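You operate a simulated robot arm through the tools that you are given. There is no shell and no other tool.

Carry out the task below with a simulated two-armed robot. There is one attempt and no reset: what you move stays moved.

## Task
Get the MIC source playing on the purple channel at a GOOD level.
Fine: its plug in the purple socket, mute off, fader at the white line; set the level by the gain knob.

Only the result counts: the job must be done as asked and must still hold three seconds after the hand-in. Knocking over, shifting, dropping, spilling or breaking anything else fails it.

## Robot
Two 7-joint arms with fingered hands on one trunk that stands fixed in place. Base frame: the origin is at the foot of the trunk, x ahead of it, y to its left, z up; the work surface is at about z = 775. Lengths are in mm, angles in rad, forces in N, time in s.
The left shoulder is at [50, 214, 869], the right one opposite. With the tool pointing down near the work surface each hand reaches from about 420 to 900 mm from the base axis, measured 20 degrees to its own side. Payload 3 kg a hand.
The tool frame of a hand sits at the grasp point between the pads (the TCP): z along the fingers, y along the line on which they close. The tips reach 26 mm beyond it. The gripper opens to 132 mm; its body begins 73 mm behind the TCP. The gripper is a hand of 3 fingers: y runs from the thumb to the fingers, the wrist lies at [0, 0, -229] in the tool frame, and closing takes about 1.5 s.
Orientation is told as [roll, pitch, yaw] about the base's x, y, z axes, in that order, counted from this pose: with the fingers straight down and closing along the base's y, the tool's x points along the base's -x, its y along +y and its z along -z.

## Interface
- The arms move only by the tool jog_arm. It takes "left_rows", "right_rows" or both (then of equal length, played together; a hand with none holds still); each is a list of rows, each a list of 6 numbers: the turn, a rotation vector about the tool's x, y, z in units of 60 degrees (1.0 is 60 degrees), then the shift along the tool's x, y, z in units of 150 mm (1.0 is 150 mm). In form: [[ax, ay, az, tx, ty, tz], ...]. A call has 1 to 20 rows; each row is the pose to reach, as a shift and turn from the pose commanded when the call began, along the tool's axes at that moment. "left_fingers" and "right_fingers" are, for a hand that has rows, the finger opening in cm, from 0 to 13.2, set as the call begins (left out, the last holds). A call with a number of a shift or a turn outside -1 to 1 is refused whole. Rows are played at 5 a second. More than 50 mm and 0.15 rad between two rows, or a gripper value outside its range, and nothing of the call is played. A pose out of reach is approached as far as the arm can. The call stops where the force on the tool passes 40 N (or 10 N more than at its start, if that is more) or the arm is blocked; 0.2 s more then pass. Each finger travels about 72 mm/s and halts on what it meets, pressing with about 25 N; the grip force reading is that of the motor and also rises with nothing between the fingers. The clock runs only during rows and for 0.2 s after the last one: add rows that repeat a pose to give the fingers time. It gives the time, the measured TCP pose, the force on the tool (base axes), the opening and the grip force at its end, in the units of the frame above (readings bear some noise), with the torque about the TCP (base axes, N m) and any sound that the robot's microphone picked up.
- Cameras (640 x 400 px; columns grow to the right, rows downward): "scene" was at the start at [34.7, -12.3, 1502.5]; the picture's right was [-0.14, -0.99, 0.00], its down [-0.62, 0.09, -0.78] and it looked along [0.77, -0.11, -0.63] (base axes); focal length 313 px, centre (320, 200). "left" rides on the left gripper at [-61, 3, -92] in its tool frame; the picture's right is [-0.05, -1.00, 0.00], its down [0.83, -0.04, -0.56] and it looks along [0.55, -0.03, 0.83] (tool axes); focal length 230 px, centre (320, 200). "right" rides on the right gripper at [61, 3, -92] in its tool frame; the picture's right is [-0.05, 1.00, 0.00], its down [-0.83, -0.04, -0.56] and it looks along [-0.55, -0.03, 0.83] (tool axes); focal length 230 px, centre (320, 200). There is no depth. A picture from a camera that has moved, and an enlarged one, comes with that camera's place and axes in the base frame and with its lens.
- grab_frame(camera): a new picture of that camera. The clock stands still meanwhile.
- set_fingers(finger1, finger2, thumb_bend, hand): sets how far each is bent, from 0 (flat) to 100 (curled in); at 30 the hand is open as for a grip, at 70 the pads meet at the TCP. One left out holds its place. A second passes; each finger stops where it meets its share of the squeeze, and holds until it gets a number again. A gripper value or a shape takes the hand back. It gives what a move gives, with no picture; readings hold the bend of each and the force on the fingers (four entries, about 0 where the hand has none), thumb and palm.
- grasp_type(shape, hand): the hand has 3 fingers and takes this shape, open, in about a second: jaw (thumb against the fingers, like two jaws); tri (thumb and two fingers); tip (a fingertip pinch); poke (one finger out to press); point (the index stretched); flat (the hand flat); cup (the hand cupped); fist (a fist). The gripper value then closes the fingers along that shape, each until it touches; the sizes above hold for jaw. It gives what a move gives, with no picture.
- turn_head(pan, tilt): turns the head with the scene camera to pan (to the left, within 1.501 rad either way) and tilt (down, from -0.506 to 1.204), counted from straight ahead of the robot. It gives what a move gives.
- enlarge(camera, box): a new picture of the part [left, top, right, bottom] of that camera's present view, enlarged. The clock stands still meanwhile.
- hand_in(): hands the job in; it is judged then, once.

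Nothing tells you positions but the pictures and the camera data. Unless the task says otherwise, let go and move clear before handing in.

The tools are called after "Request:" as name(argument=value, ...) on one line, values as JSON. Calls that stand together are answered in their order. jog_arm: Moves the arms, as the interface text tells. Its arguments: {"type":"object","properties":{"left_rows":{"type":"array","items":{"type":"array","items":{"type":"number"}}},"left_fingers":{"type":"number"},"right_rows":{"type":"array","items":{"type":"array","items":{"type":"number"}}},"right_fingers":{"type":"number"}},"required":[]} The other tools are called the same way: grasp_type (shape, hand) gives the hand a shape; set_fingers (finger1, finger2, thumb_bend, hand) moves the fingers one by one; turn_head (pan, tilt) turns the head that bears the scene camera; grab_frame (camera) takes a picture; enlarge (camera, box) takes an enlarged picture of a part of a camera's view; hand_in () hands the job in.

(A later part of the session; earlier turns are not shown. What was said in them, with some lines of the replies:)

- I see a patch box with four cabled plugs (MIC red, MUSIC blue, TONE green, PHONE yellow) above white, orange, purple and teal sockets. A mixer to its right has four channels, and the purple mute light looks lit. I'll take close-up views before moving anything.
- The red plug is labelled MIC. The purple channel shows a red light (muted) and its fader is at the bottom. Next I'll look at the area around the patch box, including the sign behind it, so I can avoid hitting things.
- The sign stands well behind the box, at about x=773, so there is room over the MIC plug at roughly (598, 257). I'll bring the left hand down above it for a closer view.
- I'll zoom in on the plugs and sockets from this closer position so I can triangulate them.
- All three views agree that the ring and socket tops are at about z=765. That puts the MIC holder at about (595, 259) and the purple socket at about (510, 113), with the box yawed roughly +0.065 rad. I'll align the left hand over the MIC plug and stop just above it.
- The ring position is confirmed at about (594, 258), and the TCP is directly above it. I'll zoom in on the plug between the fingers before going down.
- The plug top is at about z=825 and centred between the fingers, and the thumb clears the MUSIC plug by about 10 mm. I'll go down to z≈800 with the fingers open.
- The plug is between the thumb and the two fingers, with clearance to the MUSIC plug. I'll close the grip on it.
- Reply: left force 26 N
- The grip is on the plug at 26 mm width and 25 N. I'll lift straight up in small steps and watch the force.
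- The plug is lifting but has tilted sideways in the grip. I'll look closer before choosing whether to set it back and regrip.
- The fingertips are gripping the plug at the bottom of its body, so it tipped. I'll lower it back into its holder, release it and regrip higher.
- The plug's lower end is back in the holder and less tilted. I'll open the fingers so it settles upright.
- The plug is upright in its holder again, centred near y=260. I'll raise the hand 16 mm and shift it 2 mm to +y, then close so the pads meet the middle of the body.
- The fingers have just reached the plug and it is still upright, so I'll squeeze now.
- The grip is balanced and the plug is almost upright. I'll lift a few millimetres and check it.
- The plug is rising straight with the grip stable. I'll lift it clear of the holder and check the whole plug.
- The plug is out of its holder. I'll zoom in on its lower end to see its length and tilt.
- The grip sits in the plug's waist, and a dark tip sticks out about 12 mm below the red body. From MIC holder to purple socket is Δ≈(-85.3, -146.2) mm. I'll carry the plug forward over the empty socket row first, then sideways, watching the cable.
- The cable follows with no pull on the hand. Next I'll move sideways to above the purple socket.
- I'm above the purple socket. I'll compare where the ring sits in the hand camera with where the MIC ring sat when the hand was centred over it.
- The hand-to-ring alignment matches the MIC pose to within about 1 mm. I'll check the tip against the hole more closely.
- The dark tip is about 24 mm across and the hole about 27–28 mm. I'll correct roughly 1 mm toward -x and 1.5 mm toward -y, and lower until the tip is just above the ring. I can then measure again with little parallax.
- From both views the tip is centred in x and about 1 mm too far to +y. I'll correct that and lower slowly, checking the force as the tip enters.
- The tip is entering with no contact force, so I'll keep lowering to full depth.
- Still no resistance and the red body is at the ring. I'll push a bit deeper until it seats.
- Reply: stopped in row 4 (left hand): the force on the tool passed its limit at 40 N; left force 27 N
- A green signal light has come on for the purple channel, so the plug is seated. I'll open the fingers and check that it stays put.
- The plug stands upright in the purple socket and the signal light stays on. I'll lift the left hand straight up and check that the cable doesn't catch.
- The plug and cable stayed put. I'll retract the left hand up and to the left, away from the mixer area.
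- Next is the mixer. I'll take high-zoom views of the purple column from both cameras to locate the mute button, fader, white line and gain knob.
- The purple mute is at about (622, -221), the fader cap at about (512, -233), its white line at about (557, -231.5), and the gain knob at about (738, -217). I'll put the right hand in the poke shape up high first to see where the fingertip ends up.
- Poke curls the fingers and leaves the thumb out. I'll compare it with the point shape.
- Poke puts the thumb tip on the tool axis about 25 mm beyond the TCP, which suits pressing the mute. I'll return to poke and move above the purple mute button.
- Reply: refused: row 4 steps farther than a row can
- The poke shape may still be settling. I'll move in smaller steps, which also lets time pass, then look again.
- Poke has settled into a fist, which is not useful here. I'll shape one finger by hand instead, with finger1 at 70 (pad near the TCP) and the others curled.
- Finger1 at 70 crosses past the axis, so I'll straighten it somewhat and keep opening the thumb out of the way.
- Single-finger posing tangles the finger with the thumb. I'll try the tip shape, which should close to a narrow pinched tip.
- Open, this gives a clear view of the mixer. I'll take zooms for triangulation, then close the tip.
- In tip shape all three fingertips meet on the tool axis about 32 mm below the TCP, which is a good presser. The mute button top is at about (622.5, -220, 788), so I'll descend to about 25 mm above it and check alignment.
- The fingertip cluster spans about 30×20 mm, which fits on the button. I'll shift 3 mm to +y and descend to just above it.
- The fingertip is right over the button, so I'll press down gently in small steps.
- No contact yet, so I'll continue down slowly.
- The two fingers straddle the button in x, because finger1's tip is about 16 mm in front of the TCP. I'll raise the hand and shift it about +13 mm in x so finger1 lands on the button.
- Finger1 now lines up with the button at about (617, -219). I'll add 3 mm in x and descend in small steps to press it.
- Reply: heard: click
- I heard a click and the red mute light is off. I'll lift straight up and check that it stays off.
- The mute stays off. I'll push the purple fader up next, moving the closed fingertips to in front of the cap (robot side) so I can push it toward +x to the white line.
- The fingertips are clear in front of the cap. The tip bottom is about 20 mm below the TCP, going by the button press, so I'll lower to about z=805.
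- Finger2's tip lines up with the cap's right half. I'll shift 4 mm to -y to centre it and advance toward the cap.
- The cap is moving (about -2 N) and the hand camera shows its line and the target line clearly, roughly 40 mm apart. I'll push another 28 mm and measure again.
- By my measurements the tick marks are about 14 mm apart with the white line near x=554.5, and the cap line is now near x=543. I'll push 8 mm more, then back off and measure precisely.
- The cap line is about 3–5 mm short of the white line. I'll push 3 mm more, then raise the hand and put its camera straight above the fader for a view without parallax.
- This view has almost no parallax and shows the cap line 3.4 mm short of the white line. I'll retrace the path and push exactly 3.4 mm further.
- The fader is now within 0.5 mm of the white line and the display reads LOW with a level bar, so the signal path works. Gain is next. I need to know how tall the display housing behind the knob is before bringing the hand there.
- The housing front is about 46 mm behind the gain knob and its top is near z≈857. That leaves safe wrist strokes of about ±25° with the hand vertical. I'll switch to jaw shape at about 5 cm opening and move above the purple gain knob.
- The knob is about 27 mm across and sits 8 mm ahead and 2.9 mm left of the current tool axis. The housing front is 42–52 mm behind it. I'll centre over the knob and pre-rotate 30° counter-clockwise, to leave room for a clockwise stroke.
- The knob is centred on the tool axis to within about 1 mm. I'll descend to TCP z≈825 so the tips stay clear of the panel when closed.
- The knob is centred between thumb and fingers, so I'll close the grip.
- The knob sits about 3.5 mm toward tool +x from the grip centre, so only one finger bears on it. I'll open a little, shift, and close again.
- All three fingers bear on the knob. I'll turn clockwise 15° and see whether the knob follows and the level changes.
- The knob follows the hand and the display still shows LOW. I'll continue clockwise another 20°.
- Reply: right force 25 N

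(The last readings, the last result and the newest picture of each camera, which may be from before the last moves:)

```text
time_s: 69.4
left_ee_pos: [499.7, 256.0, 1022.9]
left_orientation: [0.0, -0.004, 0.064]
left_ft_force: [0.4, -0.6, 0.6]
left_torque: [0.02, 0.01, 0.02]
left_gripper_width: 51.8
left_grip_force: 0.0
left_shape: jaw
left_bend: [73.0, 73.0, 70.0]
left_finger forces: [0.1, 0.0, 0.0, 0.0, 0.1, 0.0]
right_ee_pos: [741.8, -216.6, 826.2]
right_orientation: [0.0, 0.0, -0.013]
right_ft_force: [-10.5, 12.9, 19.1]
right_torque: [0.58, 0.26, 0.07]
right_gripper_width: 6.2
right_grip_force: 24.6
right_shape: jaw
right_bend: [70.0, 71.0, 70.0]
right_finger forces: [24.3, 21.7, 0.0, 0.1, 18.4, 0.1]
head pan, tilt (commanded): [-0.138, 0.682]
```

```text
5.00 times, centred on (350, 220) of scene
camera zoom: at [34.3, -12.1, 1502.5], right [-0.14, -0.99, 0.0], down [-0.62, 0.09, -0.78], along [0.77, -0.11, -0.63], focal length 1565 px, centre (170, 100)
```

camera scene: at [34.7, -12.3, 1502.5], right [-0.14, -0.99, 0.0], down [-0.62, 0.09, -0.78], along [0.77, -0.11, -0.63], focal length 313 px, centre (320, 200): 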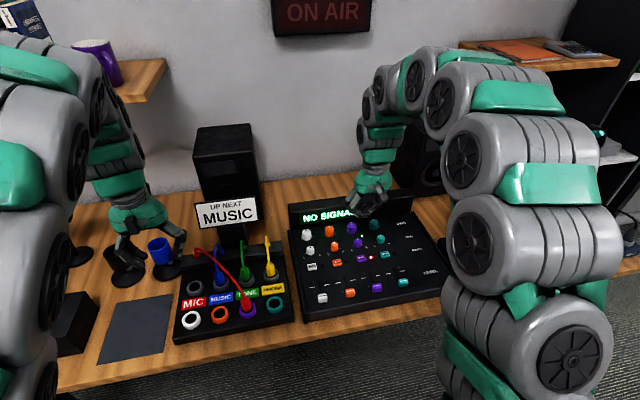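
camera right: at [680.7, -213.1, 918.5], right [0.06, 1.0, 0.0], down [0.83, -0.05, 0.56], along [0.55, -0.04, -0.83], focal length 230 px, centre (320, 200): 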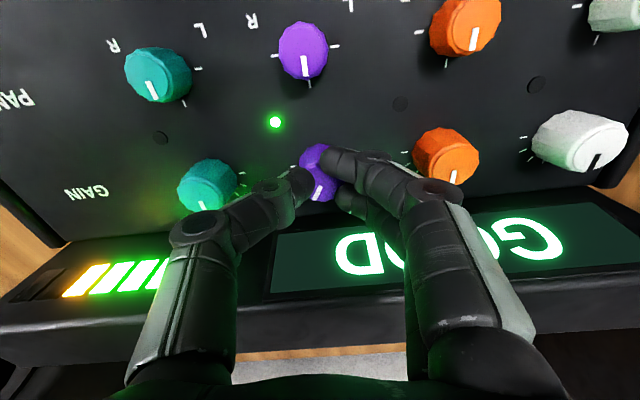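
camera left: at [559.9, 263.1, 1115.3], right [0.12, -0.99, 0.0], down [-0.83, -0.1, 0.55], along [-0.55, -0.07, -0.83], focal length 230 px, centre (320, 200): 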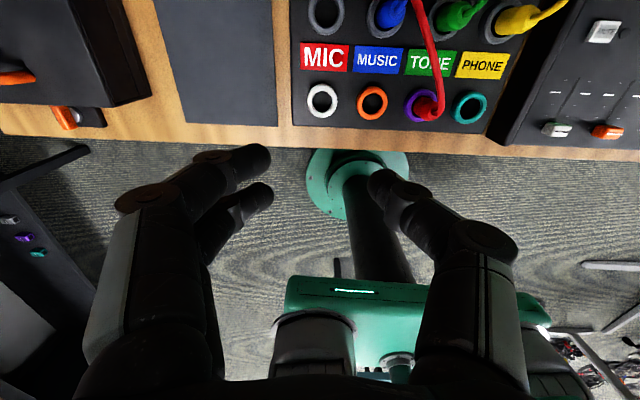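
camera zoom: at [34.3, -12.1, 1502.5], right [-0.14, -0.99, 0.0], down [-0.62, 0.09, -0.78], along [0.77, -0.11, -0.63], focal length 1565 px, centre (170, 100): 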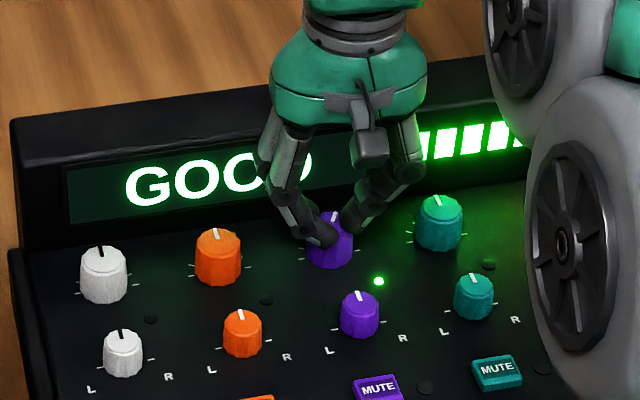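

The display now reads GOOD. I'll open the fingers gently and confirm it holds.

Request:
jog_arm(right_rows=[[0, 0, 0, 0, 0, 0], [0, 0, 0, 0, 0, 0], [0, 0, 0, 0, 0, 0], [0, 0, 0, 0, 0, 0], [0, 0, 0, 0, 0, 0]], right_fingers=5.0)

Request:
grab_frame(camera="right")

Request:
enlarge(camera="right", box=[230, 110, 430, 250])

Request:
enlarge(camera="scene", box=[290, 180, 410, 260])

```text
time_s: 70.6
left_ee_pos: [500.1, 255.3, 1023.2]
left_orientation: [0.0, -0.004, 0.064]
left_ft_force: [0.3, -0.1, -0.2]
left_torque: [-0.02, -0.02, 0.0]
left_gripper_width: 51.6
left_grip_force: 0.0
left_shape: jaw
left_bend: [73.0, 73.0, 70.0]
left_finger forces: [0.0, 0.1, 0.1, 0.0, 0.0, 0.0]
right_ee_pos: [741.5, -217.7, 826.4]
right_orientation: [0.0, 0.0, -0.01]
right_ft_force: [0.4, -0.9, -0.1]
right_torque: [-0.03, 0.02, -0.03]
right_gripper_width: 49.2
right_grip_force: 0.0
right_shape: jaw
right_bend: [74.0, 74.0, 70.0]
right_finger forces: [0.0, 0.1, 0.1, 0.1, 0.0, 0.0]
head pan, tilt (commanded): [-0.138, 0.682]
```

```text
taken
camera right: at [680.9, -213.7, 918.0], right [0.06, 1.0, 0.0], down [0.83, -0.05, 0.56], along [0.55, -0.04, -0.83], focal length 230 px, centre (320, 200)
```

right: 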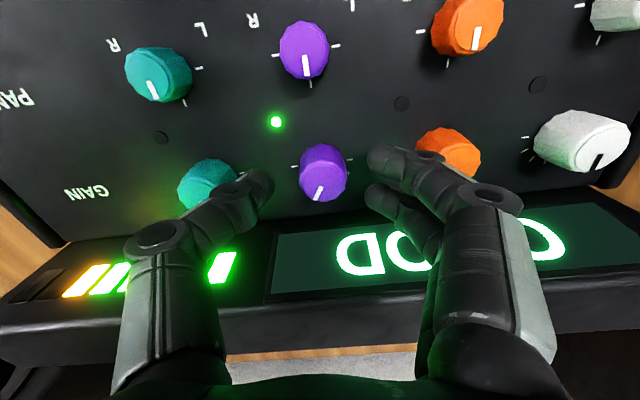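

```text
2.86 times, centred on (330, 180) of right
camera zoom: at [680.9, -213.7, 918.0], right [0.06, 1.0, 0.0], down [0.83, -0.05, 0.56], along [0.55, -0.04, -0.83], focal length 657 px, centre (291, 257)
```

zoom: 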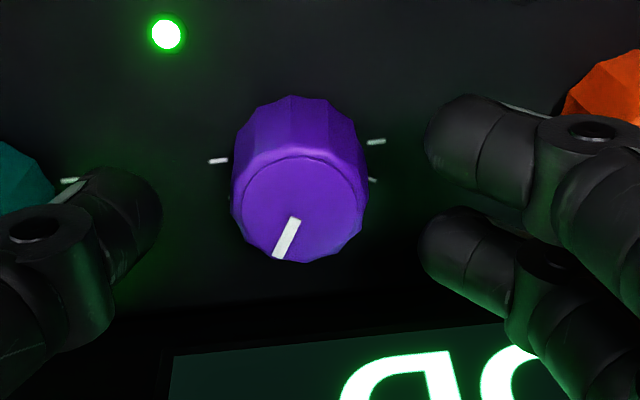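

```text
5.00 times, centred on (350, 220) of scene
camera zoom: at [34.7, -12.3, 1502.5], right [-0.14, -0.99, 0.0], down [-0.62, 0.09, -0.78], along [0.77, -0.11, -0.63], focal length 1565 px, centre (170, 100)
```

zoom: 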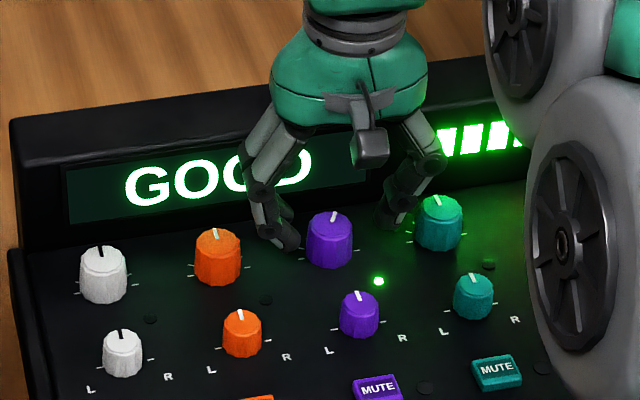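

GOOD holds with the knob released. I'll lift straight up, then move the right hand clear of the mixer.

Request:
jog_arm(right_rows=[[0, 0, 0, 0, 0, -0.15], [0, 0, 0, 0, 0, -0.3], [0, 0, 0, 0, 0, -0.5], [0, 0, 0, 0, 0, -0.75], [0, 0, 0, 0, 0, -1.0], [0, 0, 0, 0, 0, -1.0]])

Request:
jog_arm(right_rows=[[0, 0, 0, 0.2, -0.15, -0.2], [0, 0, 0, 0.4, -0.3, -0.35], [0, 0, 0, 0.6, -0.5, -0.5], [0, 0, 0, 0.8, -0.7, -0.6], [0, 0, 0, 0.9, -0.9, -0.65], [0, 0, 0, 0.9, -0.9, -0.65]])

Request:
grab_frame(camera="scene")

Request:
enlarge(camera="scene", box=[280, 185, 440, 310])

Request:
enlarge(camera="scene", box=[165, 220, 305, 345])

```text
time_s: 72.0
left_ee_pos: [498.0, 253.8, 1022.7]
left_orientation: [0.001, -0.003, 0.064]
left_ft_force: [0.7, 0.9, -0.6]
left_torque: [-0.01, -0.02, 0.02]
left_gripper_width: 51.5
left_grip_force: 0.0
left_shape: jaw
left_bend: [73.0, 73.0, 70.0]
left_finger forces: [0.0, 0.0, 0.1, 0.0, 0.1, 0.1]
right_ee_pos: [741.0, -215.0, 976.7]
right_orientation: [0.0, 0.002, -0.013]
right_ft_force: [-0.4, 0.3, 0.5]
right_torque: [0.03, 0.02, -0.04]
right_gripper_width: 49.5
right_grip_force: 0.0
right_shape: jaw
right_bend: [74.0, 74.0, 70.0]
right_finger forces: [0.0, 0.0, 0.0, 0.0, 0.0, 0.0]
head pan, tilt (commanded): [-0.138, 0.682]
```

```text
time_s: 73.4
left_ee_pos: [499.4, 256.0, 1023.5]
left_orientation: [0.001, -0.003, 0.064]
left_ft_force: [-0.7, 0.9, 0.4]
left_torque: [-0.03, -0.01, -0.02]
left_gripper_width: 51.7
left_grip_force: 0.1
left_shape: jaw
left_bend: [73.0, 73.0, 70.0]
left_finger forces: [0.0, 0.0, 0.0, 0.0, 0.0, 0.0]
right_ee_pos: [603.9, -351.4, 1076.6]
right_orientation: [0.0, -0.001, -0.011]
right_ft_force: [0.2, 0.2, -0.7]
right_torque: [0.02, 0.01, 0.03]
right_gripper_width: 49.3
right_grip_force: 0.2
right_shape: jaw
right_bend: [74.0, 74.0, 70.0]
right_finger forces: [0.0, 0.0, 0.0, 0.0, 0.0, 0.0]
head pan, tilt (commanded): [-0.138, 0.682]
```

```text
taken
camera scene: at [34.7, -12.3, 1502.5], right [-0.14, -0.99, 0.0], down [-0.62, 0.09, -0.78], along [0.77, -0.11, -0.63], focal length 313 px, centre (320, 200)
```

scene: 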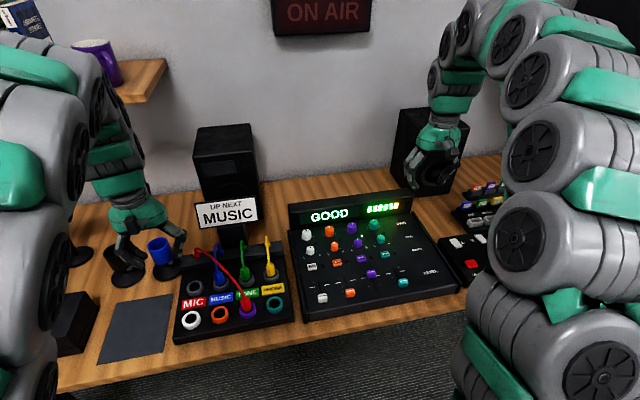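

```text
3.20 times, centred on (360, 248) of scene
camera zoom: at [34.7, -12.3, 1502.5], right [-0.14, -0.99, 0.0], down [-0.62, 0.09, -0.78], along [0.77, -0.11, -0.63], focal length 1002 px, centre (192, 48)
```

zoom: 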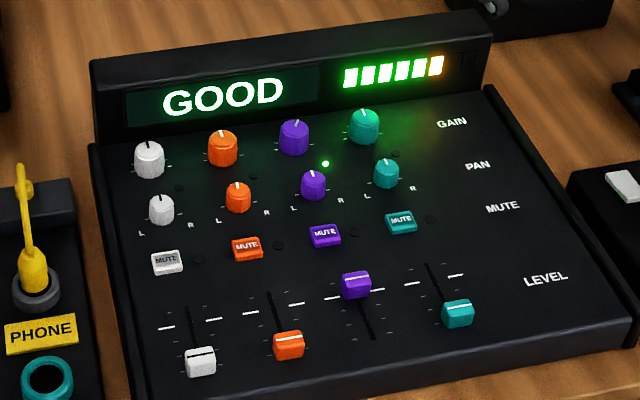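

```text
3.20 times, centred on (235, 282) of scene
camera zoom: at [34.7, -12.3, 1502.5], right [-0.14, -0.99, 0.0], down [-0.62, 0.09, -0.78], along [0.77, -0.11, -0.63], focal length 1002 px, centre (592, -64)
```

zoom: 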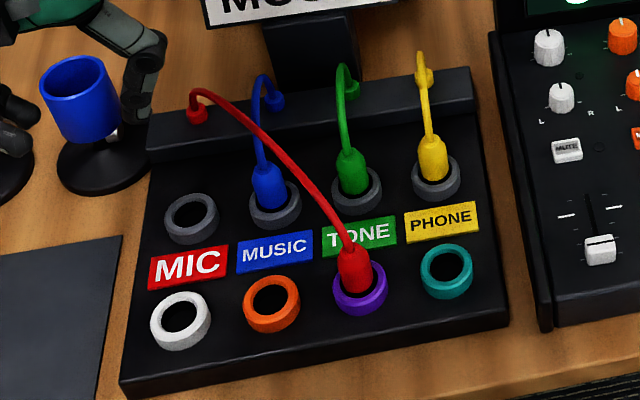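

Everything reads as wanted: the MIC plug is in purple, mute is off, the fader is on the line and the display shows GOOD. I'll let a couple of seconds pass to check it is steady.

Request:
jog_arm(right_rows=[[0, 0, 0, 0, 0, 0], [0, 0, 0, 0, 0, 0], [0, 0, 0, 0, 0, 0], [0, 0, 0, 0, 0, 0], [0, 0, 0, 0, 0, 0], [0, 0, 0, 0, 0, 0], [0, 0, 0, 0, 0, 0], [0, 0, 0, 0, 0, 0], [0, 0, 0, 0, 0, 0], [0, 0, 0, 0, 0, 0], [0, 0, 0, 0, 0, 0], [0, 0, 0, 0, 0, 0], [0, 0, 0, 0, 0, 0], [0, 0, 0, 0, 0, 0], [0, 0, 0, 0, 0, 0], [0, 0, 0, 0, 0, 0]])

Request:
enlarge(camera="scene", box=[280, 185, 440, 310])

Request:
enlarge(camera="scene", box=[345, 255, 405, 300])

```text
time_s: 76.8
left_ee_pos: [499.6, 255.8, 1022.9]
left_orientation: [0.001, -0.004, 0.065]
left_ft_force: [-1.3, 0.8, -0.1]
left_torque: [-0.02, 0.04, 0.02]
left_gripper_width: 51.7
left_grip_force: 0.1
left_shape: jaw
left_bend: [73.0, 73.0, 70.0]
left_finger forces: [0.0, 0.0, 0.1, 0.0, 0.0, 0.0]
right_ee_pos: [605.0, -351.7, 1076.0]
right_orientation: [0.0, 0.001, -0.013]
right_ft_force: [-0.1, -0.5, 0.8]
right_torque: [0.01, 0.03, -0.02]
right_gripper_width: 49.7
right_grip_force: 0.1
right_shape: jaw
right_bend: [74.0, 74.0, 70.0]
right_finger forces: [0.1, 0.0, 0.0, 0.1, 0.0, 0.0]
head pan, tilt (commanded): [-0.138, 0.682]
```

```text
3.20 times, centred on (360, 248) of scene
camera zoom: at [34.7, -12.3, 1502.5], right [-0.14, -0.99, 0.0], down [-0.62, 0.09, -0.78], along [0.77, -0.11, -0.63], focal length 1002 px, centre (192, 48)
```

zoom: 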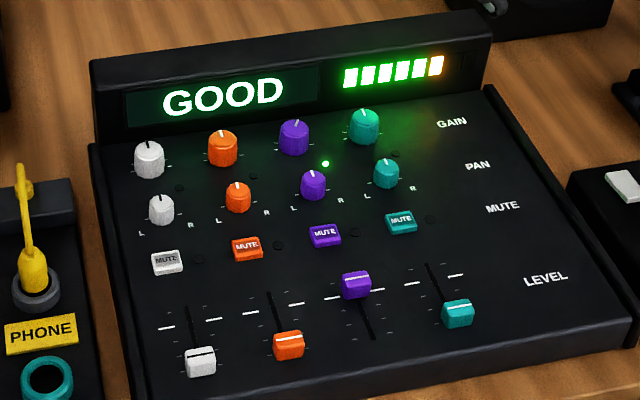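

```text
8.89 times, centred on (375, 278) of scene
camera zoom: at [34.7, -12.3, 1502.5], right [-0.14, -0.99, 0.0], down [-0.62, 0.09, -0.78], along [0.77, -0.11, -0.63], focal length 2782 px, centre (-169, -489)
```

zoom: 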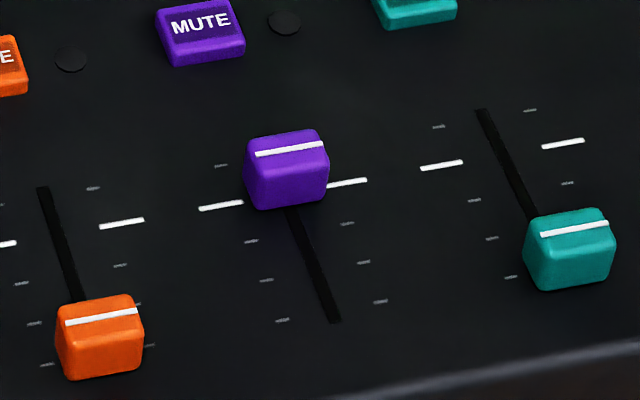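

The display has held GOOD for several seconds. The plug is seated in the purple socket, mute is off, the fader line matches the white line, nothing else moved, and both hands are clear. I'm handing in.

Request:
hand_in()

```text
The job is handed in.
```

The MIC source is now playing on the purple channel, and the mixer display reads GOOD. I've handed the job in but haven't had a result back yet.

- **Plug:** the red MIC plug is seated in the purple socket, and the channel's green signal light came on.
- **Mute:** I pressed the purple mute button once. It clicked and its red light went off.
- **Fader:** the purple fader's line sits on the white line, within about half a millimetre by the camera.
- **Gain:** I turned the purple gain knob clockwise until the display changed from LOW to GOOD. It still read GOOD several seconds after I let go.

The first grip on the plug tipped it sideways, so I set it back in its holder and gripped it higher up. In the pictures, nothing else was moved or knocked. Both hands were open and clear before I handed in.
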